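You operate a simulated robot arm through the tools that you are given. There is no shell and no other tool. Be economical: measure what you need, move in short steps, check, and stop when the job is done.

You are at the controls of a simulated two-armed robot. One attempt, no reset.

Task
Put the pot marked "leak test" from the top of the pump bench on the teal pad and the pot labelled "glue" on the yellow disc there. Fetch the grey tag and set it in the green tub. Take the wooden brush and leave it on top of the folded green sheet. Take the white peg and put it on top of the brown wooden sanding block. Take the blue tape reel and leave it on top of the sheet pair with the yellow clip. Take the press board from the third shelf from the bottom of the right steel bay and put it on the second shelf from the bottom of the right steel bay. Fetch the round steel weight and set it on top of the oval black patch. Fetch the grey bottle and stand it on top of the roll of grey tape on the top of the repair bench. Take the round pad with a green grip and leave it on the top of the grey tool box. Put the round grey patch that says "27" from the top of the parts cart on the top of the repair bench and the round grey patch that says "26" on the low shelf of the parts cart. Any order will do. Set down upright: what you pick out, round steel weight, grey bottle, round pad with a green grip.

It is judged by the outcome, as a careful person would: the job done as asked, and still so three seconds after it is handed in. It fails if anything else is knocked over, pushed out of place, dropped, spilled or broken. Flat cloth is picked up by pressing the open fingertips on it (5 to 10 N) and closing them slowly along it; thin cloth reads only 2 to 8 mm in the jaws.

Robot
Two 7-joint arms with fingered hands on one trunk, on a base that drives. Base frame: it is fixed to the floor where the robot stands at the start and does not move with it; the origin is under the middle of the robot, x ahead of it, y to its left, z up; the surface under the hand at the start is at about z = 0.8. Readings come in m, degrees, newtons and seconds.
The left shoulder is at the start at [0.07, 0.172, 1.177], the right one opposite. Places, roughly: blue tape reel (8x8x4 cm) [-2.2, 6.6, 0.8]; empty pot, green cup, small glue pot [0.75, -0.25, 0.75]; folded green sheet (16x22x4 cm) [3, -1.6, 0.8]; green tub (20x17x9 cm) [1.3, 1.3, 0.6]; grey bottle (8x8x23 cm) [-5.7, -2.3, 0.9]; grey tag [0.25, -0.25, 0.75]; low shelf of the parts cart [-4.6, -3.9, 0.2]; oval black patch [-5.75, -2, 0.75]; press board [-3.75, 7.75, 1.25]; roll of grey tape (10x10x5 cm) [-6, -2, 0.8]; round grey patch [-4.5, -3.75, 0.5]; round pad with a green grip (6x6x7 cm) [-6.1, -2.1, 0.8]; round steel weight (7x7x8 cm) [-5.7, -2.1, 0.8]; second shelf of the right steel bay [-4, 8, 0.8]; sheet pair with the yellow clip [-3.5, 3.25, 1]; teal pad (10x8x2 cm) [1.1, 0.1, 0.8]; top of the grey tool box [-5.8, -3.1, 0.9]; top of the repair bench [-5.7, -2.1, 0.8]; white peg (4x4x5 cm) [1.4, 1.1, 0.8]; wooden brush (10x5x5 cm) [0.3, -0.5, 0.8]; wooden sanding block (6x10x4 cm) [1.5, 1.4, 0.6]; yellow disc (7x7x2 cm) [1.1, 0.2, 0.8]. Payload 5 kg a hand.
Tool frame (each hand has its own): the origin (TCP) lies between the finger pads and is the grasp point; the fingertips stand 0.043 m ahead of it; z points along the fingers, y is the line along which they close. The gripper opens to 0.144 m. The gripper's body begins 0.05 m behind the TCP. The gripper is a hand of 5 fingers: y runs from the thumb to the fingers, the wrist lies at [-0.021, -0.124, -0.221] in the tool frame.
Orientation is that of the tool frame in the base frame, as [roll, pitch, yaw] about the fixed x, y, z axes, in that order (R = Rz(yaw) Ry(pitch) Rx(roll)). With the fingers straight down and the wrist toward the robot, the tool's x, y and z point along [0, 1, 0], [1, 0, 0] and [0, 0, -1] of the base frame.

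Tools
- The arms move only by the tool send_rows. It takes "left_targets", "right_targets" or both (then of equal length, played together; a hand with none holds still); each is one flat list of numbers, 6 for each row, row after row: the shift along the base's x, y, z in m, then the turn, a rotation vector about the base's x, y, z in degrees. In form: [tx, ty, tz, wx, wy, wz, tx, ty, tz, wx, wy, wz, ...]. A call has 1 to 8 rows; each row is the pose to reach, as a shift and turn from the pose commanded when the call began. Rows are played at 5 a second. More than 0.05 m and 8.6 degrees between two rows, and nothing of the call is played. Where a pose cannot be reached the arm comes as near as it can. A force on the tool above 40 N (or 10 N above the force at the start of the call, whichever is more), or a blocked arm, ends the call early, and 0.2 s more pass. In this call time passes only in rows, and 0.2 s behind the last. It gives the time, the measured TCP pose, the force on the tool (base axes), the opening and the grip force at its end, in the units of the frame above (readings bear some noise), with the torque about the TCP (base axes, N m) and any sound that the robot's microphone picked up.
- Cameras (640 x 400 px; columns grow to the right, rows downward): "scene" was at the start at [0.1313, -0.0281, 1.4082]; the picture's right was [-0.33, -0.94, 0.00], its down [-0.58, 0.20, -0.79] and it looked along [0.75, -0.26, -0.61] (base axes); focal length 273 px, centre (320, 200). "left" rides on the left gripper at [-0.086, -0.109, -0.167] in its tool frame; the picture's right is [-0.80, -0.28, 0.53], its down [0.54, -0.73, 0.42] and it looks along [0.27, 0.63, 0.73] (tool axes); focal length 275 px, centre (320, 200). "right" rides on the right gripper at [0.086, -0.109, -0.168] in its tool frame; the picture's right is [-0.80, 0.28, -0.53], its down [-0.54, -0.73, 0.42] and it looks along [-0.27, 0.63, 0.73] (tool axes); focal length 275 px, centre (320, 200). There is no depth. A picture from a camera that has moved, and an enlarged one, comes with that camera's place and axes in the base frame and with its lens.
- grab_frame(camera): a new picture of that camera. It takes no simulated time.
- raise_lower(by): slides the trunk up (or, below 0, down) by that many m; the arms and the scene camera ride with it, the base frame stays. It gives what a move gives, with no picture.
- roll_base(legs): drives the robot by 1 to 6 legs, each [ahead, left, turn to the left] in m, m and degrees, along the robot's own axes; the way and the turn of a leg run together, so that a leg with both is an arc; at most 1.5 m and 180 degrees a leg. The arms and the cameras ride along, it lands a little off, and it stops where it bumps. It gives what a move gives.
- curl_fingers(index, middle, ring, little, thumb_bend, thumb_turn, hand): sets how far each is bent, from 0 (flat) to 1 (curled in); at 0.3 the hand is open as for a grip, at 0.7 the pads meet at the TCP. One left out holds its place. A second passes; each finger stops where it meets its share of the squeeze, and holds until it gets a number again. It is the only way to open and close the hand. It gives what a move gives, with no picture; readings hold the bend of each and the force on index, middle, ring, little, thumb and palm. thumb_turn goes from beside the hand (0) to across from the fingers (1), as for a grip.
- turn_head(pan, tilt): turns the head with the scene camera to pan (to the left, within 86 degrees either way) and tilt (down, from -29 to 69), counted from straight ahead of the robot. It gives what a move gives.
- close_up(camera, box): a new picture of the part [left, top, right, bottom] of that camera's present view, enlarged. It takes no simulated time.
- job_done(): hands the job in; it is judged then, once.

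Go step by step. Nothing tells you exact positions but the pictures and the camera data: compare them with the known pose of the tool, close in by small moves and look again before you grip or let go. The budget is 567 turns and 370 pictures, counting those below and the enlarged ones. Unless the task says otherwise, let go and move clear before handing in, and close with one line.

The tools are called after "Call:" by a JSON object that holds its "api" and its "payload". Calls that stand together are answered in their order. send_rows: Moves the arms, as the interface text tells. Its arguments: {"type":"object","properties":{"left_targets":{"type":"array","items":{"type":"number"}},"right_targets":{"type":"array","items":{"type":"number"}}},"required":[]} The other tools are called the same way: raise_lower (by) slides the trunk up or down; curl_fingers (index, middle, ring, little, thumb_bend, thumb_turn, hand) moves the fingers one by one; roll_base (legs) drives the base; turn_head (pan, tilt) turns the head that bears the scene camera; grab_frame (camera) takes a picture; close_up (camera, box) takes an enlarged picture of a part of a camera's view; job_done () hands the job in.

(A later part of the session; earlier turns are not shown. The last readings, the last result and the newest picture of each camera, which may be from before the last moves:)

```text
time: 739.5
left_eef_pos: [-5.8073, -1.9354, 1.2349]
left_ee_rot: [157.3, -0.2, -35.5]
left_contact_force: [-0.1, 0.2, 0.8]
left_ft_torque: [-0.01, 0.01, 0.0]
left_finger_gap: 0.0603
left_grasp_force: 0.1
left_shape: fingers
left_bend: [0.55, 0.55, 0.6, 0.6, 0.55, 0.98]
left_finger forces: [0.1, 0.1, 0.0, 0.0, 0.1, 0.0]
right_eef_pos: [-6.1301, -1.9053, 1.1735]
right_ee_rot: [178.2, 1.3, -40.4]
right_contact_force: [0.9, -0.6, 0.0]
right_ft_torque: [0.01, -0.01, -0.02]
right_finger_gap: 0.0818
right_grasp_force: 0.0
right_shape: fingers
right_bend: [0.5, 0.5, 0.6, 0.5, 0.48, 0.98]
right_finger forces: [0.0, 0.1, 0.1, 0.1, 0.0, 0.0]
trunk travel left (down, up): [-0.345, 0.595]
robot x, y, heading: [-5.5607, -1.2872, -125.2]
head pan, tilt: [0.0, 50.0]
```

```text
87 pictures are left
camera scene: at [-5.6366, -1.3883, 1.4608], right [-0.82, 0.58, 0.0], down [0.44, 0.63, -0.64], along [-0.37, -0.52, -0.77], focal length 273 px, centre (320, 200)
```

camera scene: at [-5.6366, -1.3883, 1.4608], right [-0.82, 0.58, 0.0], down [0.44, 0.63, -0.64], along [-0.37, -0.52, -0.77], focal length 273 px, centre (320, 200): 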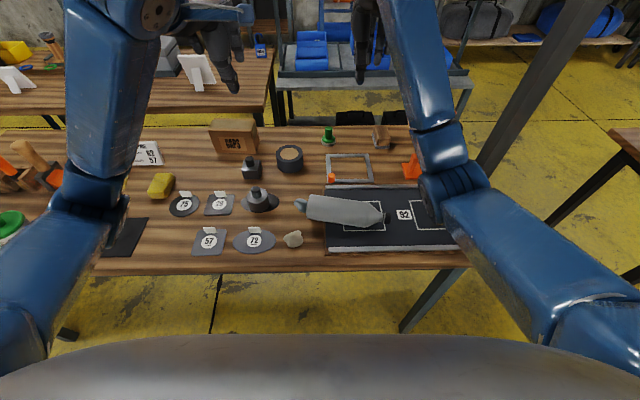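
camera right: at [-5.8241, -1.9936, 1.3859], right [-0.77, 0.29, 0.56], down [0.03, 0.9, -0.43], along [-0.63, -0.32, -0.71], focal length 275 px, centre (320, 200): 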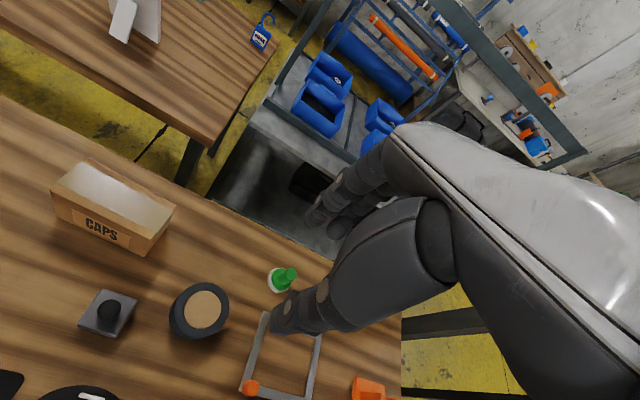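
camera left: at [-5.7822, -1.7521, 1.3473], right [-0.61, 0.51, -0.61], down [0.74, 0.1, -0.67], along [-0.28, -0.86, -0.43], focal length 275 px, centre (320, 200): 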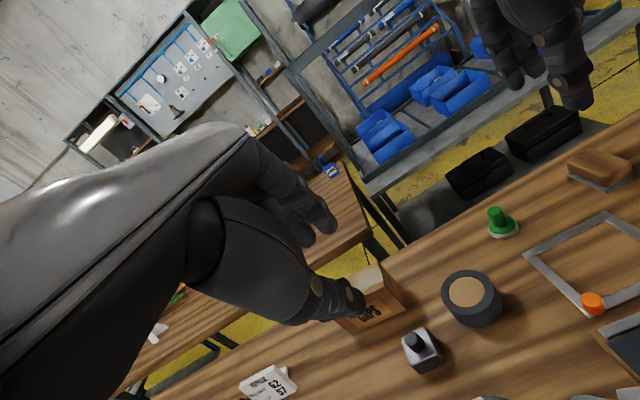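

Call:
{"api": "send_rows", "payload": {"left_targets": [-0.015, 0.02, 0, 4.6, -3.2, -1.8, -0.03, 0.04, 0, 9.3, -6.4, -3.6, -0.05, 0.068, 0, 13.9, -9.6, -5.4, -0.07, 0.096, 0, 18.5, -12.8, -7.2, -0.095, 0.13, 0, 18.5, -12.8, -7.2, -0.12, 0.164, 0, 18.5, -12.8, -7.2, -0.145, 0.198, 0, 18.5, -12.8, -7.2, -0.17, 0.231, 0, 18.5, -12.8, -7.2], "right_targets": [-0.035, 0.024, 0, 0, 0, 0, -0.07, 0.048, 0, 0, 0, 0, -0.105, 0.072, 0, 0, 0, 0, -0.14, 0.096, 0, 0, 0, 0, -0.175, 0.12, 0, 0, 0, 0, -0.175, 0.12, 0, 0, 0, 0, -0.175, 0.12, 0, 0, 0, 0, -0.175, 0.12, 0, 0, 0, 0]}}

Call:
{"api": "curl_fingers", "payload": {"hand": "left", "index": 0.38, "middle": 0.38, "ring": 0.38, "little": 0.38, "thumb_bend": 0.38}}

Call:
{"api": "grab_frame", "payload": {"camera": "left"}}

```text
time: 741.3
left_eef_pos: [-5.98, -1.7028, 1.234]
left_ee_rot: [179.7, 1.3, -42.5]
left_contact_force: [0.1, 0.3, -0.2]
left_ft_torque: [-0.05, -0.04, 0.0]
left_finger_gap: 0.0603
left_grasp_force: 0.1
left_shape: fingers
left_bend: [0.55, 0.55, 0.6, 0.6, 0.55, 0.98]
left_finger forces: [0.1, 0.0, 0.0, 0.0, 0.0, 0.0]
right_eef_pos: [-6.309, -1.7847, 1.1734]
right_ee_rot: [178.2, 1.0, -40.5]
right_contact_force: [-0.4, 0.2, -0.6]
right_ft_torque: [-0.05, -0.02, 0.04]
right_finger_gap: 0.0818
right_grasp_force: 0.1
right_shape: fingers
right_bend: [0.5, 0.5, 0.6, 0.5, 0.48, 0.98]
right_finger forces: [0.1, 0.0, 0.1, 0.1, 0.0, 0.0]
trunk travel left (down, up): [-0.345, 0.595]
robot x, y, heading: [-5.5599, -1.2867, -125.2]
head pan, tilt: [0.0, 50.0]
```

```text
time: 742.3
left_eef_pos: [-5.9773, -1.7047, 1.2339]
left_ee_rot: [179.8, 1.6, -42.5]
left_contact_force: [-0.1, 0.0, 0.5]
left_ft_torque: [-0.01, -0.03, 0.0]
left_finger_gap: 0.1211
left_grasp_force: 0.0
left_shape: fingers
left_bend: [0.38, 0.38, 0.38, 0.38, 0.38, 0.98]
left_finger forces: [0.0, 0.1, 0.0, 0.0, 0.1, 0.0]
right_eef_pos: [-6.3085, -1.786, 1.1749]
right_ee_rot: [178.3, 1.3, -40.4]
right_contact_force: [0.6, 1.2, 0.0]
right_ft_torque: [0.01, 0.03, -0.04]
right_finger_gap: 0.0818
right_grasp_force: 0.0
right_shape: fingers
right_bend: [0.5, 0.5, 0.6, 0.5, 0.48, 0.98]
right_finger forces: [0.0, 0.0, 0.0, 0.1, 0.0, 0.1]
trunk travel left (down, up): [-0.345, 0.595]
robot x, y, heading: [-5.5619, -1.2849, -125.3]
head pan, tilt: [0.0, 50.0]
```

```text
86 pictures are left
camera left: at [-5.9654, -1.5689, 1.4033], right [-0.41, 0.76, -0.51], down [0.88, 0.18, -0.44], along [-0.24, -0.63, -0.74], focal length 275 px, centre (320, 200)
```

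left: 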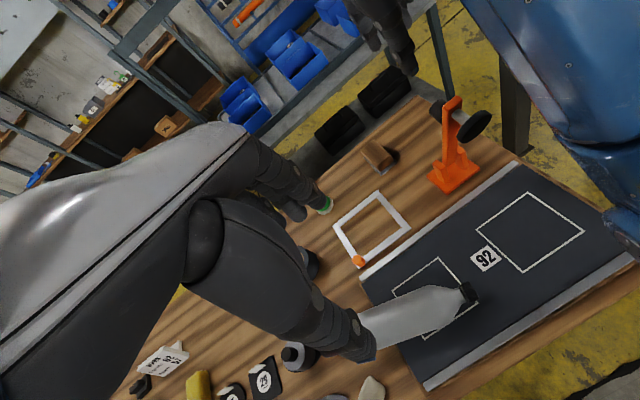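

TCP lines up on the bottle body. Descend and grip.

Call:
{"api": "send_rows", "payload": {"left_targets": [0, 0, -0.045, 0, 0, 0, 0, 0, -0.09, 0, 0, 0, 0, 0, -0.135, 0, 0, 0, 0, 0, -0.18, 0, 0, 0, 0, 0, -0.225, 0, 0, 0, 0, 0, -0.27, 0, 0, 0, 0, 0, -0.315, 0, 0, 0, 0, 0, -0.352, 0, 0, 0]}}

Call:
{"api": "grab_frame", "payload": {"camera": "left"}}

```text
time: 744.1
left_eef_pos: [-5.9739, -1.7077, 0.881]
left_ee_rot: [179.9, 1.5, -42.5]
left_contact_force: [-0.1, 0.6, 0.2]
left_ft_torque: [0.01, -0.03, -0.01]
left_finger_gap: 0.1213
left_grasp_force: 0.0
left_shape: fingers
left_bend: [0.38, 0.38, 0.38, 0.38, 0.38, 0.98]
left_finger forces: [0.1, 0.0, 0.0, 0.0, 0.1, 0.0]
right_eef_pos: [-6.307, -1.7855, 1.1745]
right_ee_rot: [178.2, 1.3, -40.4]
right_contact_force: [0.3, -0.1, 0.4]
right_ft_torque: [0.01, 0.01, 0.01]
right_finger_gap: 0.0819
right_grasp_force: 0.1
right_shape: fingers
right_bend: [0.5, 0.5, 0.6, 0.5, 0.48, 0.98]
right_finger forces: [0.1, 0.1, 0.0, 0.0, 0.0, 0.0]
trunk travel left (down, up): [-0.345, 0.595]
robot x, y, heading: [-5.5609, -1.2855, -125.2]
head pan, tilt: [0.0, 50.0]
```

```text
85 pictures are left
camera left: at [-5.9607, -1.5717, 1.0497], right [-0.41, 0.75, -0.51], down [0.88, 0.18, -0.44], along [-0.24, -0.63, -0.74], focal length 275 px, centre (320, 200)
```

left: 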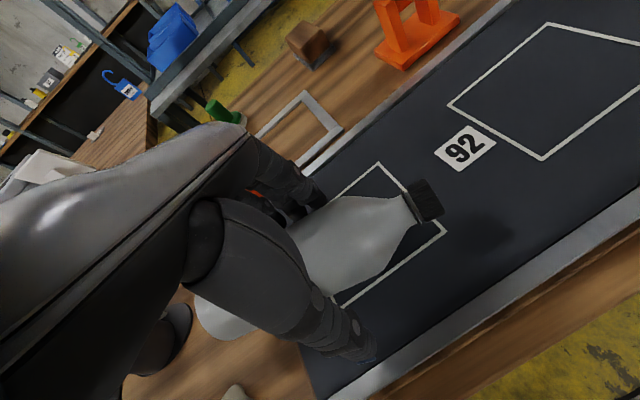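

Call:
{"api": "curl_fingers", "payload": {"hand": "left", "index": 0.62, "middle": 0.62, "ring": 0.62, "little": 0.62, "thumb_bend": 0.62}}

Call:
{"api": "send_rows", "payload": {"left_targets": [0, 0, 0.02, 0, 0, 0, 0, 0, 0.05, 0, 0, 0, 0, 0, 0.095, 0, 0, 0, 0, 0, 0.14, 0, 0, 0, 0, 0, 0.185, 0, 0, 0, 0, 0, 0.23, 0, 0, 0, 0, 0, 0.27, 0, 0, 0]}}

Call:
{"api": "grab_frame", "payload": {"camera": "left"}}

```text
time: 745.1
left_eef_pos: [-5.974, -1.7067, 0.8814]
left_ee_rot: [179.8, 1.5, -42.5]
left_contact_force: [-0.3, 0.4, 0.0]
left_ft_torque: [-0.03, 0.0, 0.02]
left_finger_gap: 0.0707
left_grasp_force: 18.4
left_shape: fingers
left_bend: [0.55, 0.58, 0.59, 0.62, 0.52, 0.95]
left_finger forces: [7.3, 6.9, 4.2, 0.1, 18.6, 0.0]
right_eef_pos: [-6.3074, -1.7858, 1.1751]
right_ee_rot: [178.1, 1.4, -40.4]
right_contact_force: [0.0, 0.7, 0.5]
right_ft_torque: [-0.01, 0.01, -0.02]
right_finger_gap: 0.0819
right_grasp_force: 0.1
right_shape: fingers
right_bend: [0.5, 0.5, 0.6, 0.5, 0.48, 0.98]
right_finger forces: [0.0, 0.0, 0.1, 0.0, 0.1, 0.0]
trunk travel left (down, up): [-0.345, 0.595]
robot x, y, heading: [-5.5635, -1.2861, -125.1]
head pan, tilt: [0.0, 50.0]
```

```text
time: 746.7
left_eef_pos: [-5.9718, -1.7034, 1.1547]
left_ee_rot: [179.9, 1.5, -42.3]
left_contact_force: [0.6, 0.0, -1.2]
left_ft_torque: [-0.04, 0.05, 0.02]
left_finger_gap: 0.0701
left_grasp_force: 17.9
left_shape: fingers
left_bend: [0.55, 0.58, 0.59, 0.62, 0.52, 0.95]
left_finger forces: [7.5, 6.6, 4.1, 0.0, 18.2, 0.1]
right_eef_pos: [-6.307, -1.786, 1.1757]
right_ee_rot: [178.2, 1.2, -40.4]
right_contact_force: [0.3, -0.7, -0.6]
right_ft_torque: [-0.05, 0.03, 0.01]
right_finger_gap: 0.0816
right_grasp_force: 0.1
right_shape: fingers
right_bend: [0.5, 0.5, 0.6, 0.5, 0.48, 0.98]
right_finger forces: [0.0, 0.0, 0.0, 0.1, 0.0, 0.1]
trunk travel left (down, up): [-0.345, 0.595]
robot x, y, heading: [-5.5623, -1.286, -125.3]
head pan, tilt: [0.0, 50.0]
```

```text
84 pictures are left
camera left: at [-5.9576, -1.5693, 1.3235], right [-0.41, 0.76, -0.51], down [0.88, 0.18, -0.44], along [-0.24, -0.63, -0.74], focal length 275 px, centre (320, 200)
```

left: 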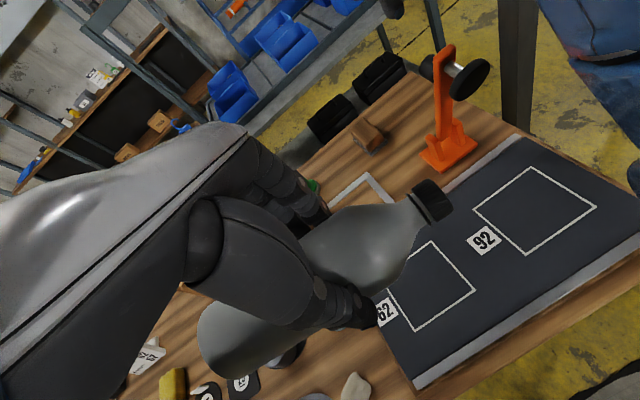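

Firm grip. Move forward over the roll, then rotate the bottle upright.

Call:
{"api": "send_rows", "payload": {"left_targets": [0, -0.045, 0, 0, 0, 0, 0.002, -0.09, 0.01, 0, 0, 0, 0.004, -0.135, 0.02, 0, 0, 0, 0.006, -0.18, 0.03, 0, 0, 0, 0.008, -0.225, 0.03, 0, 0, 0, 0.009, -0.27, 0.03, 0, 0, 0, 0.009, -0.3, 0.03, 0, 0, 0]}}

Call:
{"api": "send_rows", "payload": {"left_targets": [0, 0, 0, 5.6, 6.1, 0, 0, 0, 0, 11.2, 12.2, 0, 0, 0, 0, 16.8, 18.3, 0, 0, 0, 0, 22.4, 24.4, 0, 0, 0, 0, 28, 30.5, 0, 0, 0, 0, 33.6, 36.6, 0, 0, 0, 0, 39.2, 42.7, 0, 0, 0, 0, 44.8, 48.8, 0]}}

Call:
{"api": "grab_frame", "payload": {"camera": "scene"}}

```text
time: 748.3
left_eef_pos: [-5.9677, -2.0043, 1.1828]
left_ee_rot: [179.7, 1.6, -42.6]
left_contact_force: [-0.7, 0.0, -1.4]
left_ft_torque: [0.02, 0.02, 0.0]
left_finger_gap: 0.0702
left_grasp_force: 18.1
left_shape: fingers
left_bend: [0.55, 0.58, 0.59, 0.62, 0.52, 0.95]
left_finger forces: [7.6, 6.4, 4.2, 0.0, 18.2, 0.0]
right_eef_pos: [-6.306, -1.7868, 1.1742]
right_ee_rot: [178.2, 1.3, -40.4]
right_contact_force: [-0.3, -0.5, -1.1]
right_ft_torque: [-0.01, -0.04, 0.02]
right_finger_gap: 0.0815
right_grasp_force: 0.2
right_shape: fingers
right_bend: [0.5, 0.5, 0.6, 0.5, 0.48, 0.98]
right_finger forces: [0.0, 0.1, 0.0, 0.0, 0.0, 0.0]
trunk travel left (down, up): [-0.345, 0.595]
robot x, y, heading: [-5.5637, -1.2861, -125.2]
head pan, tilt: [0.0, 50.0]
```

```text
time: 750.1
left_eef_pos: [-5.9683, -2.0046, 1.1835]
left_ee_rot: [180.0, 67.8, -42.4]
left_contact_force: [-0.2, -0.2, -1.7]
left_ft_torque: [0.0, -0.03, -0.01]
left_finger_gap: 0.0701
left_grasp_force: 17.8
left_shape: fingers
left_bend: [0.55, 0.58, 0.59, 0.62, 0.52, 0.95]
left_finger forces: [7.5, 6.4, 4.3, 0.0, 18.2, 0.0]
right_eef_pos: [-6.3078, -1.7878, 1.1739]
right_ee_rot: [178.2, 1.4, -40.4]
right_contact_force: [-0.5, 0.4, 0.0]
right_ft_torque: [0.02, -0.03, 0.03]
right_finger_gap: 0.0815
right_grasp_force: 0.0
right_shape: fingers
right_bend: [0.5, 0.5, 0.6, 0.5, 0.48, 0.98]
right_finger forces: [0.0, 0.0, 0.0, 0.0, 0.0, 0.1]
trunk travel left (down, up): [-0.345, 0.595]
robot x, y, heading: [-5.5587, -1.2854, -125.4]
head pan, tilt: [0.0, 50.0]
```

```text
83 pictures are left
camera scene: at [-5.6367, -1.389, 1.4607], right [-0.82, 0.58, 0.0], down [0.44, 0.63, -0.64], along [-0.37, -0.52, -0.77], focal length 273 px, centre (320, 200)
```

scene: 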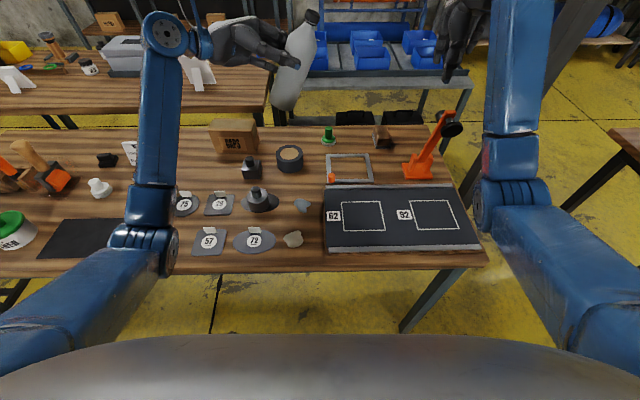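

Works nicely. Finish the last ~24° of rotation.

Call:
{"api": "send_rows", "payload": {"left_targets": [0, 0, 0, 5.4, 5.8, 0, 0, 0, 0, 10.7, 11.7, 0, 0, 0, 0, 16, 17.5, 0]}}

Call:
{"api": "grab_frame", "payload": {"camera": "scene"}}

Call:
{"api": "close_up", "payload": {"camera": "scene", "box": [200, 0, 380, 200]}}

```text
time: 750.9
left_eef_pos: [-5.9676, -2.005, 1.1829]
left_ee_rot: [3.8, 88.6, 141.5]
left_contact_force: [-1.3, -0.3, -0.2]
left_ft_torque: [-0.07, -0.04, 0.0]
left_finger_gap: 0.07
left_grasp_force: 18.2
left_shape: fingers
left_bend: [0.55, 0.58, 0.59, 0.62, 0.52, 0.95]
left_finger forces: [7.6, 6.4, 4.3, 0.1, 18.1, 0.1]
right_eef_pos: [-6.3075, -1.7866, 1.1746]
right_ee_rot: [178.2, 1.3, -40.4]
right_contact_force: [0.1, 0.3, -0.8]
right_ft_torque: [0.01, 0.0, -0.02]
right_finger_gap: 0.0815
right_grasp_force: 0.0
right_shape: fingers
right_bend: [0.5, 0.5, 0.6, 0.5, 0.48, 0.98]
right_finger forces: [0.1, 0.1, 0.0, 0.0, 0.0, 0.0]
trunk travel left (down, up): [-0.345, 0.595]
robot x, y, heading: [-5.5603, -1.283, -125.3]
head pan, tilt: [0.0, 50.0]
```

```text
82 pictures are left
camera scene: at [-5.6372, -1.3885, 1.4607], right [-0.82, 0.58, 0.0], down [0.44, 0.63, -0.64], along [-0.37, -0.52, -0.77], focal length 273 px, centre (320, 200)
```

scene: 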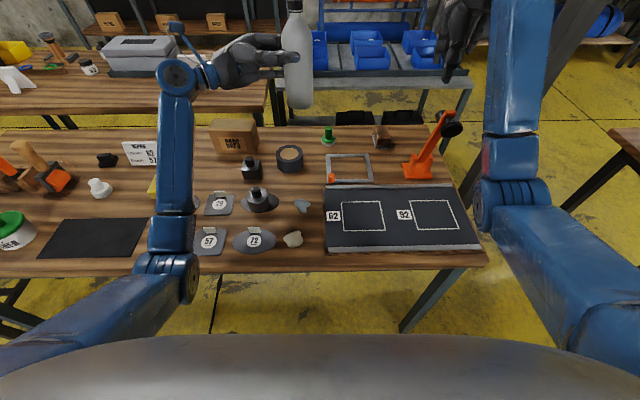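

```text
2.00 times, centred on (290, 100) of scene
camera zoom: at [-5.6372, -1.3885, 1.4607], right [-0.82, 0.58, 0.0], down [0.44, 0.63, -0.64], along [-0.37, -0.52, -0.77], focal length 546 px, centre (380, 400)
```

zoom: 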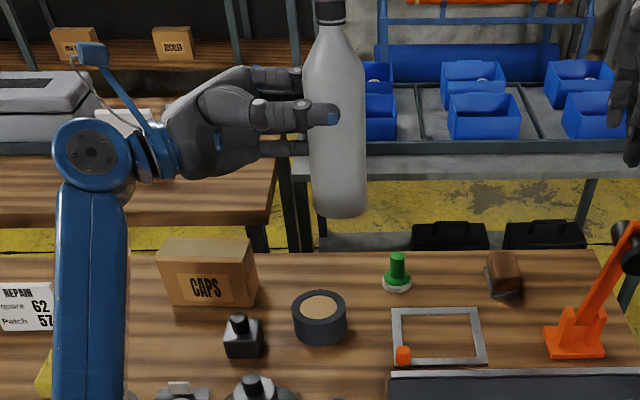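

Bottle is vertical; its axis is at (-5.99,-1.985), bottom z≈1.05. Shift over the roll and lower.

Call:
{"api": "send_rows", "payload": {"left_targets": [0.015, -0.022, 0, 0, 0, 0, 0.029, -0.043, 0, 0, 0, 0, 0.029, -0.043, -0.04, 0, 0, 0, 0.029, -0.043, -0.08, 0, 0, 0, 0.029, -0.043, -0.12, 0, 0, 0, 0.029, -0.043, -0.155, 0, 0, 0]}}

Call:
{"api": "close_up", "payload": {"camera": "scene", "box": [200, 60, 380, 200]}}

Call:
{"api": "grab_frame", "payload": {"camera": "right"}}

```text
time: 752.3
left_eef_pos: [-5.9374, -2.0479, 1.0254]
left_ee_rot: [2.4, 88.5, 140.2]
left_contact_force: [-0.2, -1.0, 0.5]
left_ft_torque: [-0.08, -0.06, -0.02]
left_finger_gap: 0.07
left_grasp_force: 18.2
left_shape: fingers
left_bend: [0.55, 0.58, 0.59, 0.62, 0.52, 0.95]
left_finger forces: [7.5, 6.4, 4.2, 0.0, 18.1, 0.0]
right_eef_pos: [-6.3079, -1.7868, 1.1735]
right_ee_rot: [178.3, 1.3, -40.4]
right_contact_force: [0.6, -0.6, -0.2]
right_ft_torque: [-0.02, -0.03, -0.01]
right_finger_gap: 0.0816
right_grasp_force: 0.1
right_shape: fingers
right_bend: [0.5, 0.5, 0.6, 0.5, 0.48, 0.98]
right_finger forces: [0.0, 0.0, 0.1, 0.0, 0.1, 0.0]
trunk travel left (down, up): [-0.345, 0.595]
robot x, y, heading: [-5.5624, -1.2855, -125.3]
head pan, tilt: [0.0, 50.0]
```

```text
2.86 times, centred on (290, 130) of scene
camera zoom: at [-5.637, -1.3892, 1.4607], right [-0.82, 0.58, 0.0], down [0.44, 0.63, -0.64], along [-0.37, -0.52, -0.77], focal length 780 px, centre (406, 400)
```

zoom: 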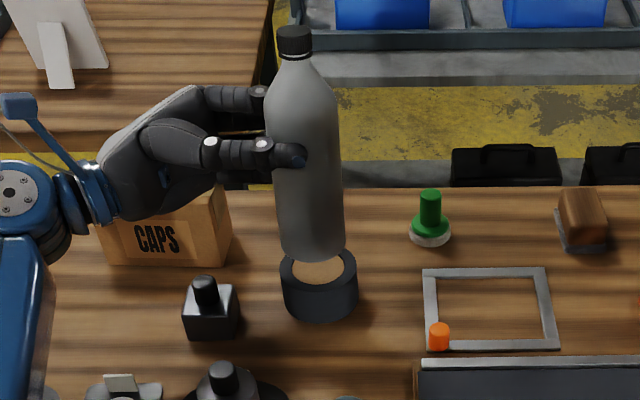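

```text
79 pictures are left
camera right: at [-6.165, -1.7586, 1.3343], right [-0.77, 0.31, 0.56], down [0.04, 0.9, -0.43], along [-0.64, -0.31, -0.71], focal length 275 px, centre (320, 200)
```

right: 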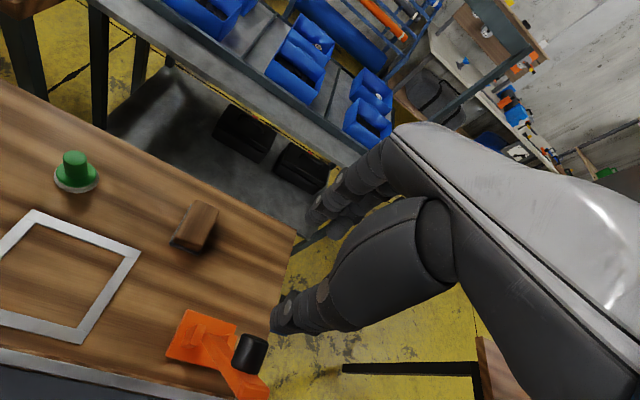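

Call:
{"api": "send_rows", "payload": {"left_targets": [-0.005, 0, -0.015, 0, 0, 0, -0.006, -0.001, -0.028, 0, 0, 0, -0.006, -0.001, -0.034, 0, 0, 0, -0.006, -0.001, -0.038, 0, 0, 0, -0.006, -0.001, -0.042, 0, 0, 0]}}

Call:
{"api": "close_up", "payload": {"camera": "scene", "box": [220, 70, 360, 190]}}

```text
time: 753.5
left_eef_pos: [-5.946, -2.0504, 0.986]
left_ee_rot: [-1.7, 88.5, 135.9]
left_contact_force: [-0.3, -0.3, -1.2]
left_ft_torque: [-0.01, -0.04, -0.02]
left_finger_gap: 0.0703
left_grasp_force: 18.3
left_shape: fingers
left_bend: [0.55, 0.58, 0.59, 0.62, 0.52, 0.95]
left_finger forces: [7.5, 6.3, 4.4, 0.1, 18.2, 0.0]
right_eef_pos: [-6.3079, -1.7882, 1.1745]
right_ee_rot: [178.2, 1.4, -40.5]
right_contact_force: [0.5, -0.1, 0.4]
right_ft_torque: [-0.02, -0.02, -0.03]
right_finger_gap: 0.0815
right_grasp_force: 0.0
right_shape: fingers
right_bend: [0.5, 0.5, 0.6, 0.5, 0.48, 0.98]
right_finger forces: [0.0, 0.1, 0.0, 0.1, 0.0, 0.0]
trunk travel left (down, up): [-0.345, 0.595]
robot x, y, heading: [-5.5634, -1.283, -125.1]
head pan, tilt: [0.0, 50.0]
```

```text
3.33 times, centred on (290, 130) of scene
camera zoom: at [-5.6367, -1.3885, 1.4607], right [-0.82, 0.58, 0.0], down [0.44, 0.63, -0.64], along [-0.37, -0.52, -0.77], focal length 910 px, centre (420, 433)
```

zoom: 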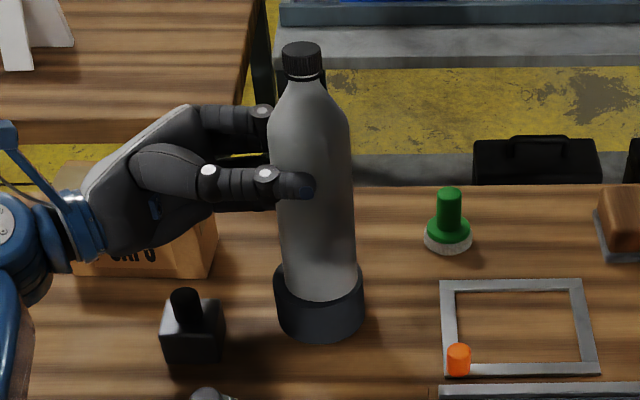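

Call:
{"api": "send_rows", "payload": {"left_targets": [0, 0, -0.003, 0, 0, 0, 0, 0, -0.006, 0, 0, 0, 0, 0, -0.009, 0, 0, 0]}}

```text
time: 754.3
left_eef_pos: [-5.9439, -2.0508, 0.9774]
left_ee_rot: [-3.7, 88.4, 134.0]
left_contact_force: [-0.1, -0.1, -0.7]
left_ft_torque: [-0.01, -0.05, 0.03]
left_finger_gap: 0.07
left_grasp_force: 17.7
left_shape: fingers
left_bend: [0.55, 0.58, 0.59, 0.62, 0.52, 0.95]
left_finger forces: [7.4, 6.2, 4.3, 0.1, 18.0, 0.1]
right_eef_pos: [-6.308, -1.7868, 1.1744]
right_ee_rot: [178.3, 1.4, -40.4]
right_contact_force: [-0.4, 0.1, -0.3]
right_ft_torque: [0.03, -0.03, -0.01]
right_finger_gap: 0.0818
right_grasp_force: 0.0
right_shape: fingers
right_bend: [0.5, 0.5, 0.6, 0.5, 0.48, 0.98]
right_finger forces: [0.0, 0.0, 0.1, 0.1, 0.0, 0.0]
trunk travel left (down, up): [-0.345, 0.595]
robot x, y, heading: [-5.5627, -1.2847, -125.3]
head pan, tilt: [0.0, 50.0]
```

Call:
{"api": "send_rows", "payload": {"left_targets": [0, 0, -0.003, 0, 0, 0, 0, 0, -0.006, 0, 0, 0, 0, 0, -0.009, 0, 0, 0]}}

Call:
{"api": "close_up", "payload": {"camera": "scene", "box": [220, 70, 360, 190]}}

```text
time: 755.1
left_eef_pos: [-5.9429, -2.0491, 0.9715]
left_ee_rot: [10.1, 88.4, 147.9]
left_contact_force: [-1.0, -2.3, 21.7]
left_ft_torque: [0.19, 0.76, 0.08]
left_finger_gap: 0.0701
left_grasp_force: 17.4
left_shape: fingers
left_bend: [0.56, 0.58, 0.59, 0.62, 0.52, 0.94]
left_finger forces: [6.5, 6.0, 5.1, 0.1, 17.9, 0.0]
right_eef_pos: [-6.3055, -1.7862, 1.1768]
right_ee_rot: [178.1, 1.1, -40.4]
right_contact_force: [-0.5, 0.7, -0.1]
right_ft_torque: [0.01, -0.03, 0.01]
right_finger_gap: 0.0818
right_grasp_force: 0.0
right_shape: fingers
right_bend: [0.5, 0.5, 0.6, 0.5, 0.48, 0.98]
right_finger forces: [0.0, 0.1, 0.0, 0.0, 0.1, 0.0]
trunk travel left (down, up): [-0.345, 0.595]
robot x, y, heading: [-5.5602, -1.2863, -125.6]
head pan, tilt: [0.0, 50.0]
```

```text
3.33 times, centred on (290, 130) of scene
camera zoom: at [-5.6354, -1.3861, 1.4613], right [-0.82, 0.58, 0.0], down [0.44, 0.62, -0.64], along [-0.37, -0.53, -0.77], focal length 910 px, centre (420, 433)
```

zoom: 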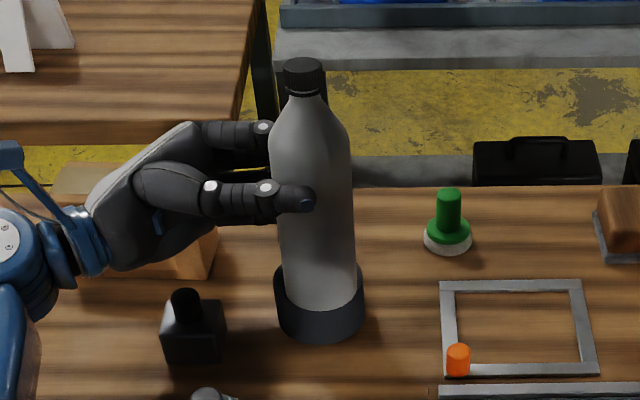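

Standing on the roll, vertical. Ease pressure and open in small steps.

Call:
{"api": "send_rows", "payload": {"left_targets": [0, 0, 0.004, 0, 0, 0]}}

Call:
{"api": "curl_fingers", "payload": {"hand": "left", "index": 0.5, "middle": 0.52, "ring": 0.53, "little": 0.55, "thumb_bend": 0.46}}

Call:
{"api": "close_up", "payload": {"camera": "scene", "box": [220, 70, 360, 190]}}

```text
time: 755.5
left_eef_pos: [-5.9431, -2.0499, 0.9722]
left_ee_rot: [1.9, 88.6, 139.5]
left_contact_force: [-0.3, -0.5, 15.2]
left_ft_torque: [0.16, 0.55, 0.08]
left_finger_gap: 0.0699
left_grasp_force: 17.6
left_shape: fingers
left_bend: [0.56, 0.58, 0.59, 0.62, 0.52, 0.94]
left_finger forces: [6.8, 6.0, 4.8, 0.0, 17.8, 0.0]
right_eef_pos: [-6.3072, -1.7855, 1.1747]
right_ee_rot: [178.2, 1.3, -40.4]
right_contact_force: [0.3, -0.4, -0.5]
right_ft_torque: [0.01, -0.01, 0.0]
right_finger_gap: 0.0818
right_grasp_force: 0.0
right_shape: fingers
right_bend: [0.5, 0.5, 0.6, 0.5, 0.48, 0.98]
right_finger forces: [0.0, 0.0, 0.1, 0.1, 0.0, 0.1]
trunk travel left (down, up): [-0.345, 0.595]
robot x, y, heading: [-5.5626, -1.2834, -125.3]
head pan, tilt: [0.0, 50.0]
```

```text
time: 756.5
left_eef_pos: [-5.9436, -2.049, 0.971]
left_ee_rot: [5.3, 88.5, 142.9]
left_contact_force: [-0.2, 0.5, 1.2]
left_ft_torque: [0.0, 0.0, -0.01]
left_finger_gap: 0.0859
left_grasp_force: 0.3
left_shape: fingers
left_bend: [0.5, 0.52, 0.53, 0.55, 0.46, 0.97]
left_finger forces: [0.0, 0.0, 0.0, 0.0, 0.1, 0.1]
right_eef_pos: [-6.3068, -1.7874, 1.1748]
right_ee_rot: [178.2, 1.3, -40.5]
right_contact_force: [0.1, 0.5, 0.2]
right_ft_torque: [-0.03, 0.0, 0.0]
right_finger_gap: 0.0814
right_grasp_force: 0.1
right_shape: fingers
right_bend: [0.5, 0.5, 0.6, 0.5, 0.48, 0.98]
right_finger forces: [0.1, 0.0, 0.1, 0.0, 0.1, 0.0]
trunk travel left (down, up): [-0.345, 0.595]
robot x, y, heading: [-5.5637, -1.2857, -125.3]
head pan, tilt: [0.0, 50.0]
```

```text
3.33 times, centred on (290, 130) of scene
camera zoom: at [-5.6366, -1.3882, 1.4607], right [-0.82, 0.58, 0.0], down [0.44, 0.63, -0.64], along [-0.37, -0.52, -0.77], focal length 910 px, centre (420, 433)
```

zoom: 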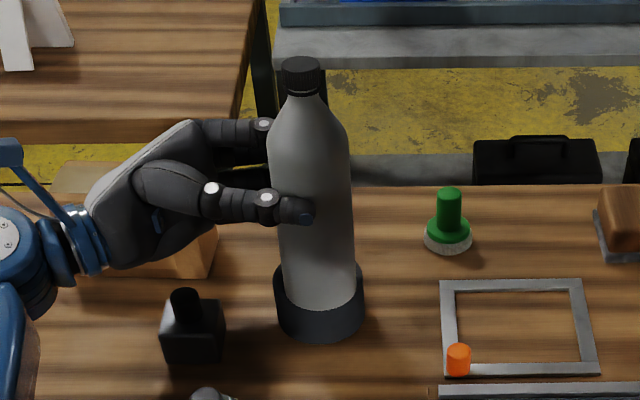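

Call:
{"api": "curl_fingers", "payload": {"hand": "left", "index": 0.42, "middle": 0.42, "ring": 0.43, "little": 0.45, "thumb_bend": 0.37}}

Call:
{"api": "send_rows", "payload": {"left_targets": [0.015, -0.0137, 0, 0, 0, 0, 0.03, -0.0274, 0, 0, 0, 0, 0.05, -0.0457, 0, 0, 0, 0, 0.075, -0.068, 0.01, 0, 0, 0, 0.1, -0.091, 0.03, 0, 0, 0, 0.11, -0.1, 0.07, 0, 0, 0, 0.11, -0.1, 0.11, 0, 0, 0, 0.11, -0.1, 0.15, 0, 0, 0]}}

Call:
{"api": "grab_frame", "payload": {"camera": "scene"}}

```text
time: 757.5
left_eef_pos: [-5.9436, -2.0504, 0.9711]
left_ee_rot: [0.6, 88.4, 138.3]
left_contact_force: [-0.6, -0.4, -0.8]
left_ft_torque: [-0.02, 0.0, -0.05]
left_finger_gap: 0.1158
left_grasp_force: 0.0
left_shape: fingers
left_bend: [0.42, 0.42, 0.43, 0.45, 0.37, 0.97]
left_finger forces: [0.0, 0.0, 0.0, 0.0, 0.0, 0.0]
right_eef_pos: [-6.3075, -1.7881, 1.1749]
right_ee_rot: [178.2, 1.3, -40.5]
right_contact_force: [0.1, 0.1, 0.6]
right_ft_torque: [0.0, 0.0, -0.01]
right_finger_gap: 0.0815
right_grasp_force: 0.0
right_shape: fingers
right_bend: [0.5, 0.5, 0.6, 0.5, 0.48, 0.98]
right_finger forces: [0.1, 0.0, 0.0, 0.0, 0.0, 0.1]
trunk travel left (down, up): [-0.345, 0.595]
robot x, y, heading: [-5.5618, -1.2839, -125.2]
head pan, tilt: [0.0, 50.0]
```

```text
time: 759.3
left_eef_pos: [-5.836, -2.1499, 1.1223]
left_ee_rot: [2.9, 88.5, 140.5]
left_contact_force: [0.1, 0.8, -0.1]
left_ft_torque: [0.04, 0.01, 0.05]
left_finger_gap: 0.1159
left_grasp_force: 0.2
left_shape: fingers
left_bend: [0.42, 0.42, 0.43, 0.45, 0.37, 0.97]
left_finger forces: [0.0, 0.1, 0.0, 0.0, 0.0, 0.1]
right_eef_pos: [-6.3074, -1.7864, 1.1746]
right_ee_rot: [178.1, 1.3, -40.4]
right_contact_force: [0.0, 0.0, -0.4]
right_ft_torque: [-0.02, 0.01, -0.01]
right_finger_gap: 0.0814
right_grasp_force: 0.1
right_shape: fingers
right_bend: [0.5, 0.5, 0.6, 0.5, 0.48, 0.98]
right_finger forces: [0.0, 0.1, 0.0, 0.0, 0.0, 0.0]
trunk travel left (down, up): [-0.345, 0.595]
robot x, y, heading: [-5.5645, -1.2874, -125.4]
head pan, tilt: [0.0, 50.0]
```

```text
75 pictures are left
camera scene: at [-5.6366, -1.3877, 1.4607], right [-0.82, 0.58, 0.0], down [0.44, 0.63, -0.64], along [-0.37, -0.52, -0.77], focal length 273 px, centre (320, 200)
```

scene: 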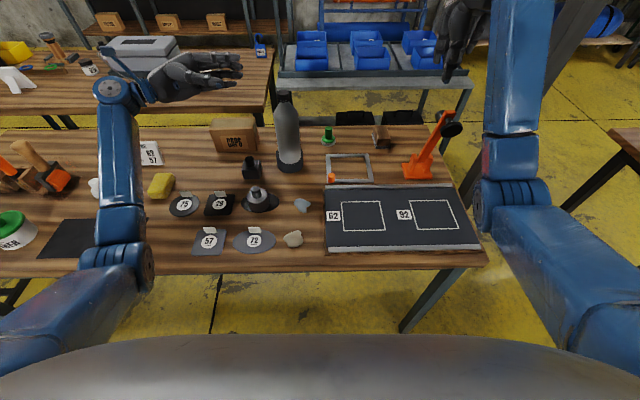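

Bottle stands on the roll. Next the green-grip pad at (-6.139,-2.041): move 8 cm closer and bring the right hand over it.

Call:
{"api": "roll_base", "payload": {"legs": [[0.08, 0, 0]]}}

Call:
{"api": "send_rows", "payload": {"right_targets": [0.035, -0.031, 0, 0, 0, 0, 0.07, -0.062, 0, 0, 0, 0, 0.105, -0.093, 0, 0, 0, 0, 0.14, -0.124, 0, 0, 0, 0, 0.175, -0.155, 0, 0, 0, 0, 0.213, -0.187, 0, 0, 0, 0, 0.213, -0.187, -0.04, 0, 0, 0, 0.213, -0.187, -0.08, 0, 0, 0]}}

Call:
{"api": "grab_frame", "payload": {"camera": "right"}}

```text
time: 760.4
left_eef_pos: [-5.884, -2.2123, 1.1213]
left_ee_rot: [-5.2, 88.5, 132.2]
left_contact_force: [0.0, 0.3, -0.9]
left_ft_torque: [0.0, 0.08, -0.03]
left_finger_gap: 0.1159
left_grasp_force: 0.1
left_shape: fingers
left_bend: [0.42, 0.42, 0.43, 0.45, 0.37, 0.97]
left_finger forces: [0.0, 0.0, 0.0, 0.1, 0.0, 0.0]
right_eef_pos: [-6.3536, -1.8458, 1.1739]
right_ee_rot: [178.1, 1.3, -40.7]
right_contact_force: [-1.1, -0.7, -0.6]
right_ft_torque: [0.02, -0.04, 0.0]
right_finger_gap: 0.0816
right_grasp_force: 0.0
right_shape: fingers
right_bend: [0.5, 0.5, 0.6, 0.5, 0.48, 0.98]
right_finger forces: [0.0, 0.0, 0.0, 0.0, 0.1, 0.1]
trunk travel left (down, up): [-0.345, 0.595]
robot x, y, heading: [-5.6071, -1.3468, -125.4]
head pan, tilt: [0.0, 50.0]
```

```text
time: 762.2
left_eef_pos: [-5.8848, -2.2131, 1.1214]
left_ee_rot: [-2.6, 88.6, 134.8]
left_contact_force: [0.1, -0.4, -0.5]
left_ft_torque: [0.01, 0.0, 0.0]
left_finger_gap: 0.1161
left_grasp_force: 0.1
left_shape: fingers
left_bend: [0.42, 0.42, 0.43, 0.45, 0.37, 0.97]
left_finger forces: [0.0, 0.1, 0.0, 0.0, 0.0, 0.1]
right_eef_pos: [-6.1422, -2.0316, 1.0961]
right_ee_rot: [178.1, 1.3, -40.7]
right_contact_force: [0.1, -0.5, 0.6]
right_ft_torque: [0.03, 0.02, 0.02]
right_finger_gap: 0.082
right_grasp_force: 0.1
right_shape: fingers
right_bend: [0.5, 0.5, 0.6, 0.5, 0.48, 0.97]
right_finger forces: [0.0, 0.1, 0.1, 0.0, 0.0, 0.1]
trunk travel left (down, up): [-0.345, 0.595]
robot x, y, heading: [-5.6081, -1.3492, -125.5]
head pan, tilt: [0.0, 50.0]
```

```text
74 pictures are left
camera right: at [-5.9991, -2.0041, 1.2554], right [-0.77, 0.31, 0.56], down [0.05, 0.9, -0.43], along [-0.64, -0.31, -0.7], focal length 275 px, centre (320, 200)
```

right: 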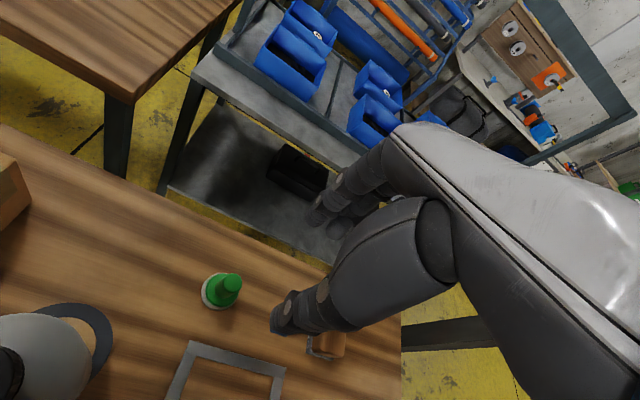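

Call:
{"api": "send_rows", "payload": {"right_targets": [-0.004, -0.024, -0.03, 0, 0, 0, -0.004, -0.024, -0.075, 0, 0, 0, -0.004, -0.024, -0.12, 0, 0, 0, -0.004, -0.024, -0.165, 0, 0, 0, -0.004, -0.024, -0.2, 0, 0, 0, -0.004, -0.024, -0.226, 0, 0, 0]}}

Call:
{"api": "grab_frame", "payload": {"camera": "right"}}

```text
time: 763.6
left_eef_pos: [-5.8849, -2.2126, 1.1207]
left_ee_rot: [-3.3, 88.5, 134.0]
left_contact_force: [-0.4, -0.7, 0.1]
left_ft_torque: [-0.01, 0.02, -0.01]
left_finger_gap: 0.1159
left_grasp_force: 0.1
left_shape: fingers
left_bend: [0.42, 0.42, 0.43, 0.45, 0.37, 0.97]
left_finger forces: [0.0, 0.1, 0.0, 0.1, 0.0, 0.0]
right_eef_pos: [-6.145, -2.0567, 0.8685]
right_ee_rot: [178.2, 1.2, -40.8]
right_contact_force: [-1.1, -0.1, 0.1]
right_ft_torque: [0.01, -0.03, -0.01]
right_finger_gap: 0.0819
right_grasp_force: 0.0
right_shape: fingers
right_bend: [0.5, 0.5, 0.6, 0.5, 0.48, 0.98]
right_finger forces: [0.1, 0.0, 0.0, 0.1, 0.1, 0.0]
trunk travel left (down, up): [-0.345, 0.595]
robot x, y, heading: [-5.6091, -1.3491, -125.6]
head pan, tilt: [0.0, 50.0]
```

```text
73 pictures are left
camera right: at [-6.0016, -2.0292, 1.0278], right [-0.77, 0.31, 0.56], down [0.05, 0.9, -0.43], along [-0.64, -0.31, -0.71], focal length 275 px, centre (320, 200)
```

right: 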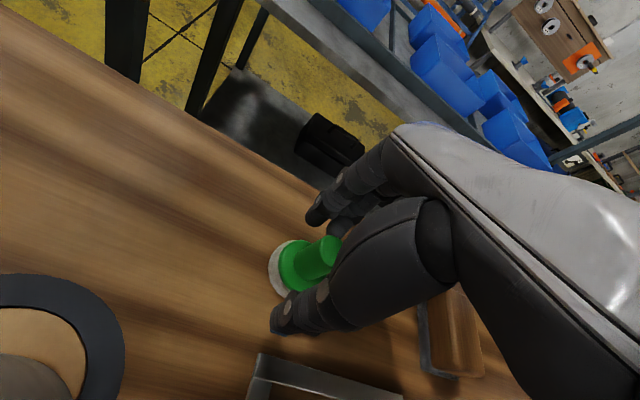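

Call:
{"api": "curl_fingers", "payload": {"hand": "right", "index": 0.72, "middle": 0.72, "ring": 0.6, "thumb_bend": 0.72}}

Call:
{"api": "send_rows", "payload": {"right_targets": [0, 0, 0.02, 0, 0, 0, 0, 0, 0.05, 0, 0, 0, 0, 0, 0.09, 0, 0, 0, 0, 0, 0.13, 0, 0, 0, 0, 0, 0.175, 0, 0, 0, 0, 0, 0.22, 0, 0, 0, 0, 0, 0.265, 0, 0, 0]}}

Call:
{"api": "grab_frame", "payload": {"camera": "right"}}

```text
time: 764.6
left_eef_pos: [-5.8839, -2.2123, 1.1216]
left_ee_rot: [-2.0, 88.5, 135.3]
left_contact_force: [0.7, -0.2, 0.6]
left_ft_torque: [-0.01, -0.01, 0.01]
left_finger_gap: 0.1159
left_grasp_force: 0.1
left_shape: fingers
left_bend: [0.42, 0.42, 0.43, 0.45, 0.37, 0.97]
left_finger forces: [0.1, 0.1, 0.0, 0.0, 0.0, 0.0]
right_eef_pos: [-6.1437, -2.0573, 0.8681]
right_ee_rot: [178.3, 1.4, -40.7]
right_contact_force: [0.8, 1.1, 2.4]
right_ft_torque: [0.08, -0.11, 0.02]
right_finger_gap: 0.0232
right_grasp_force: 15.2
right_shape: fingers
right_bend: [0.71, 0.71, 0.6, 0.5, 0.64, 0.97]
right_finger forces: [11.3, 4.9, 0.1, 0.1, 13.7, 0.1]
trunk travel left (down, up): [-0.345, 0.595]
robot x, y, heading: [-5.6053, -1.3491, -125.3]
head pan, tilt: [0.0, 50.0]
```

```text
time: 766.2
left_eef_pos: [-5.8834, -2.2113, 1.1223]
left_ee_rot: [-4.4, 88.4, 132.9]
left_contact_force: [0.9, 0.3, 0.6]
left_ft_torque: [0.05, 0.02, 0.06]
left_finger_gap: 0.116
left_grasp_force: 0.1
left_shape: fingers
left_bend: [0.42, 0.42, 0.43, 0.45, 0.37, 0.97]
left_finger forces: [0.0, 0.0, 0.1, 0.0, 0.1, 0.1]
right_eef_pos: [-6.1447, -2.0576, 1.1328]
right_ee_rot: [178.3, 1.3, -40.6]
right_contact_force: [0.7, 0.3, -1.6]
right_ft_torque: [-0.05, 0.03, -0.04]
right_finger_gap: 0.0233
right_grasp_force: 14.9
right_shape: fingers
right_bend: [0.71, 0.71, 0.6, 0.5, 0.65, 0.96]
right_finger forces: [12.5, 4.7, 0.1, 0.0, 12.4, 0.0]
trunk travel left (down, up): [-0.345, 0.595]
robot x, y, heading: [-5.6099, -1.3453, -125.4]
head pan, tilt: [0.0, 50.0]
```

```text
72 pictures are left
camera right: at [-6.002, -2.0292, 1.2931], right [-0.77, 0.31, 0.56], down [0.05, 0.9, -0.43], along [-0.64, -0.31, -0.71], focal length 275 px, centre (320, 200)
```

right: 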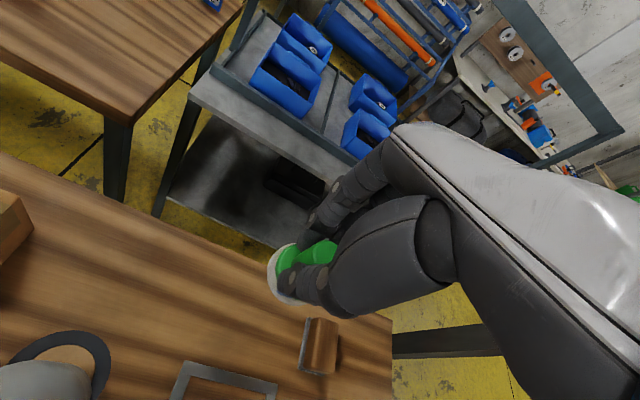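

Pad held. Raise, back away, and go left toward the passage around the cart.

Call:
{"api": "raise_lower", "payload": {"by": 0.35}}

Call:
{"api": "roll_base", "payload": {"legs": [[-0.5, 0, 0], [0, 1.2, 0], [0, 1.2, 0], [0, 1.0, 0]]}}

Call:
{"api": "turn_head", "payload": {"pan": -10, "tilt": 35}}

Call:
{"api": "grab_frame", "payload": {"camera": "scene"}}

```text
time: 769.6
left_eef_pos: [-5.885, -2.2115, 1.4709]
left_ee_rot: [1.4, 88.5, 138.8]
left_contact_force: [0.2, 0.5, 0.2]
left_ft_torque: [0.01, -0.01, -0.02]
left_finger_gap: 0.1161
left_grasp_force: 0.1
left_shape: fingers
left_bend: [0.42, 0.42, 0.43, 0.45, 0.37, 0.97]
left_finger forces: [0.0, 0.1, 0.1, 0.0, 0.1, 0.0]
right_eef_pos: [-6.1453, -2.0583, 1.482]
right_ee_rot: [178.2, 1.3, -40.7]
right_contact_force: [-0.5, 0.4, 0.3]
right_ft_torque: [0.01, -0.02, 0.01]
right_finger_gap: 0.0232
right_grasp_force: 15.1
right_shape: fingers
right_bend: [0.71, 0.71, 0.6, 0.5, 0.65, 0.96]
right_finger forces: [12.5, 4.8, 0.1, 0.1, 12.3, 0.1]
trunk travel left (down, up): [-0.695, 0.245]
robot x, y, heading: [-5.6092, -1.347, -125.4]
head pan, tilt: [0.0, 50.0]
```

```text
time: 789.0
left_eef_pos: [-2.8297, -3.8535, 1.4717]
left_ee_rot: [1.7, 88.6, 138.2]
left_contact_force: [-0.6, -0.2, 0.6]
left_ft_torque: [-0.02, -0.01, 0.02]
left_finger_gap: 0.1159
left_grasp_force: 0.1
left_shape: fingers
left_bend: [0.42, 0.42, 0.43, 0.45, 0.37, 0.97]
left_finger forces: [0.1, 0.0, 0.1, 0.1, 0.1, 0.1]
right_eef_pos: [-3.0899, -3.6935, 1.4822]
right_ee_rot: [178.3, 1.2, -41.7]
right_contact_force: [-0.2, 0.9, 0.1]
right_ft_torque: [0.01, -0.02, -0.01]
right_finger_gap: 0.023
right_grasp_force: 14.7
right_shape: fingers
right_bend: [0.71, 0.71, 0.6, 0.5, 0.65, 0.96]
right_finger forces: [12.4, 4.8, 0.0, 0.0, 12.5, 0.0]
trunk travel left (down, up): [-0.695, 0.245]
robot x, y, heading: [-2.5357, -2.9941, -126.4]
head pan, tilt: [0.0, 50.0]
```

```text
time: 789.8
left_eef_pos: [-2.8292, -3.8547, 1.4712]
left_ee_rot: [0.6, 88.5, 136.9]
left_contact_force: [0.0, 0.5, 0.7]
left_ft_torque: [-0.05, 0.0, 0.01]
left_finger_gap: 0.116
left_grasp_force: 0.2
left_shape: fingers
left_bend: [0.42, 0.42, 0.43, 0.45, 0.37, 0.97]
left_finger forces: [0.0, 0.0, 0.0, 0.0, 0.0, 0.0]
right_eef_pos: [-3.0879, -3.6939, 1.4817]
right_ee_rot: [178.2, 1.2, -41.8]
right_contact_force: [-0.2, 0.1, -0.8]
right_ft_torque: [0.02, 0.02, 0.01]
right_finger_gap: 0.023
right_grasp_force: 14.9
right_shape: fingers
right_bend: [0.71, 0.71, 0.6, 0.5, 0.65, 0.96]
right_finger forces: [12.4, 4.8, 0.0, 0.1, 12.4, 0.1]
trunk travel left (down, up): [-0.695, 0.245]
robot x, y, heading: [-2.534, -2.995, -126.3]
head pan, tilt: [-10.0, 35.0]
```

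```text
71 pictures are left
camera scene: at [-2.631, -3.0945, 1.8324], right [-0.69, 0.73, 0.0], down [0.42, 0.4, -0.82], along [-0.59, -0.56, -0.57], focal length 273 px, centre (320, 200)
```

scene: 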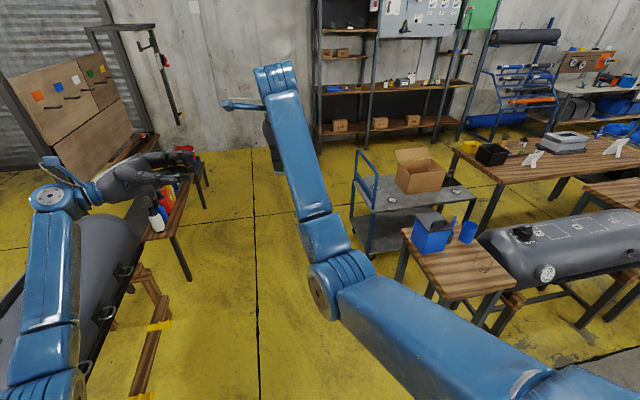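

Clear corridor. Drive forward past the cart, turn around to face back, and strafe behind the rear table.

Call:
{"api": "roll_base", "payload": {"legs": [[1.3, 0, 2.3], [1.15, 0, 0], [0, 0, 180]]}}

Call:
{"api": "turn_head", "payload": {"pan": 40, "tilt": 35}}

Call:
{"api": "grab_frame", "payload": {"camera": "scene"}}

```text
time: 808.8
left_eef_pos: [-3.5573, -4.1935, 1.4721]
left_ee_rot: [1.9, 88.5, -49.7]
left_contact_force: [-0.7, 1.5, -1.1]
left_ft_torque: [-0.02, -0.01, 0.02]
left_finger_gap: 0.116
left_grasp_force: 0.1
left_shape: fingers
left_bend: [0.42, 0.42, 0.43, 0.45, 0.37, 0.97]
left_finger forces: [0.1, 0.0, 0.1, 0.1, 0.1, 0.0]
right_eef_pos: [-3.3235, -4.3883, 1.4823]
right_ee_rot: [178.2, 1.3, 130.1]
right_contact_force: [0.0, -0.3, -1.1]
right_ft_torque: [0.03, 0.01, 0.0]
right_finger_gap: 0.0223
right_grasp_force: 13.4
right_shape: fingers
right_bend: [0.71, 0.71, 0.6, 0.5, 0.65, 0.96]
right_finger forces: [11.1, 4.7, 0.0, 0.0, 10.6, 0.0]
trunk travel left (down, up): [-0.695, 0.245]
robot x, y, heading: [-3.9682, -5.0049, 45.5]
head pan, tilt: [-10.0, 35.0]
```

```text
time: 810.0
left_eef_pos: [-3.5559, -4.1952, 1.4721]
left_ee_rot: [1.8, 88.5, -49.8]
left_contact_force: [-0.6, -0.1, 0.8]
left_ft_torque: [0.02, 0.04, -0.03]
left_finger_gap: 0.116
left_grasp_force: 0.0
left_shape: fingers
left_bend: [0.42, 0.42, 0.43, 0.45, 0.37, 0.97]
left_finger forces: [0.0, 0.0, 0.0, 0.1, 0.0, 0.1]
right_eef_pos: [-3.3226, -4.3895, 1.4815]
right_ee_rot: [178.1, 1.4, 130.1]
right_contact_force: [-0.7, -0.2, -0.2]
right_ft_torque: [0.01, 0.02, -0.02]
right_finger_gap: 0.0222
right_grasp_force: 13.8
right_shape: fingers
right_bend: [0.71, 0.71, 0.6, 0.5, 0.65, 0.96]
right_finger forces: [11.1, 4.8, 0.0, 0.1, 10.6, 0.1]
trunk travel left (down, up): [-0.695, 0.245]
robot x, y, heading: [-3.9675, -5.0049, 45.3]
head pan, tilt: [40.0, 35.0]
```

```text
70 pictures are left
camera scene: at [-3.925, -4.88, 1.8324], right [1.0, -0.08, 0.0], down [-0.05, -0.57, -0.82], along [0.07, 0.82, -0.57], focal length 273 px, centre (320, 200)
```

scene: 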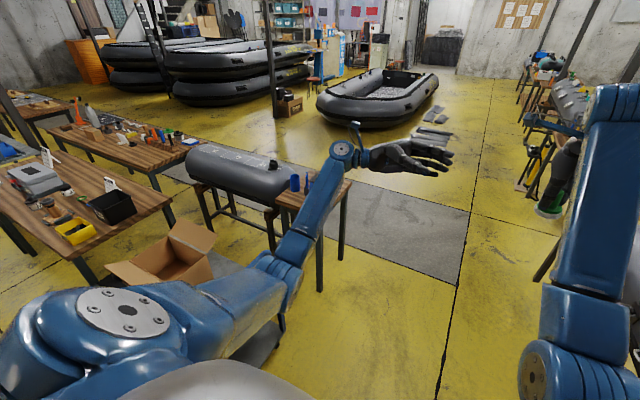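

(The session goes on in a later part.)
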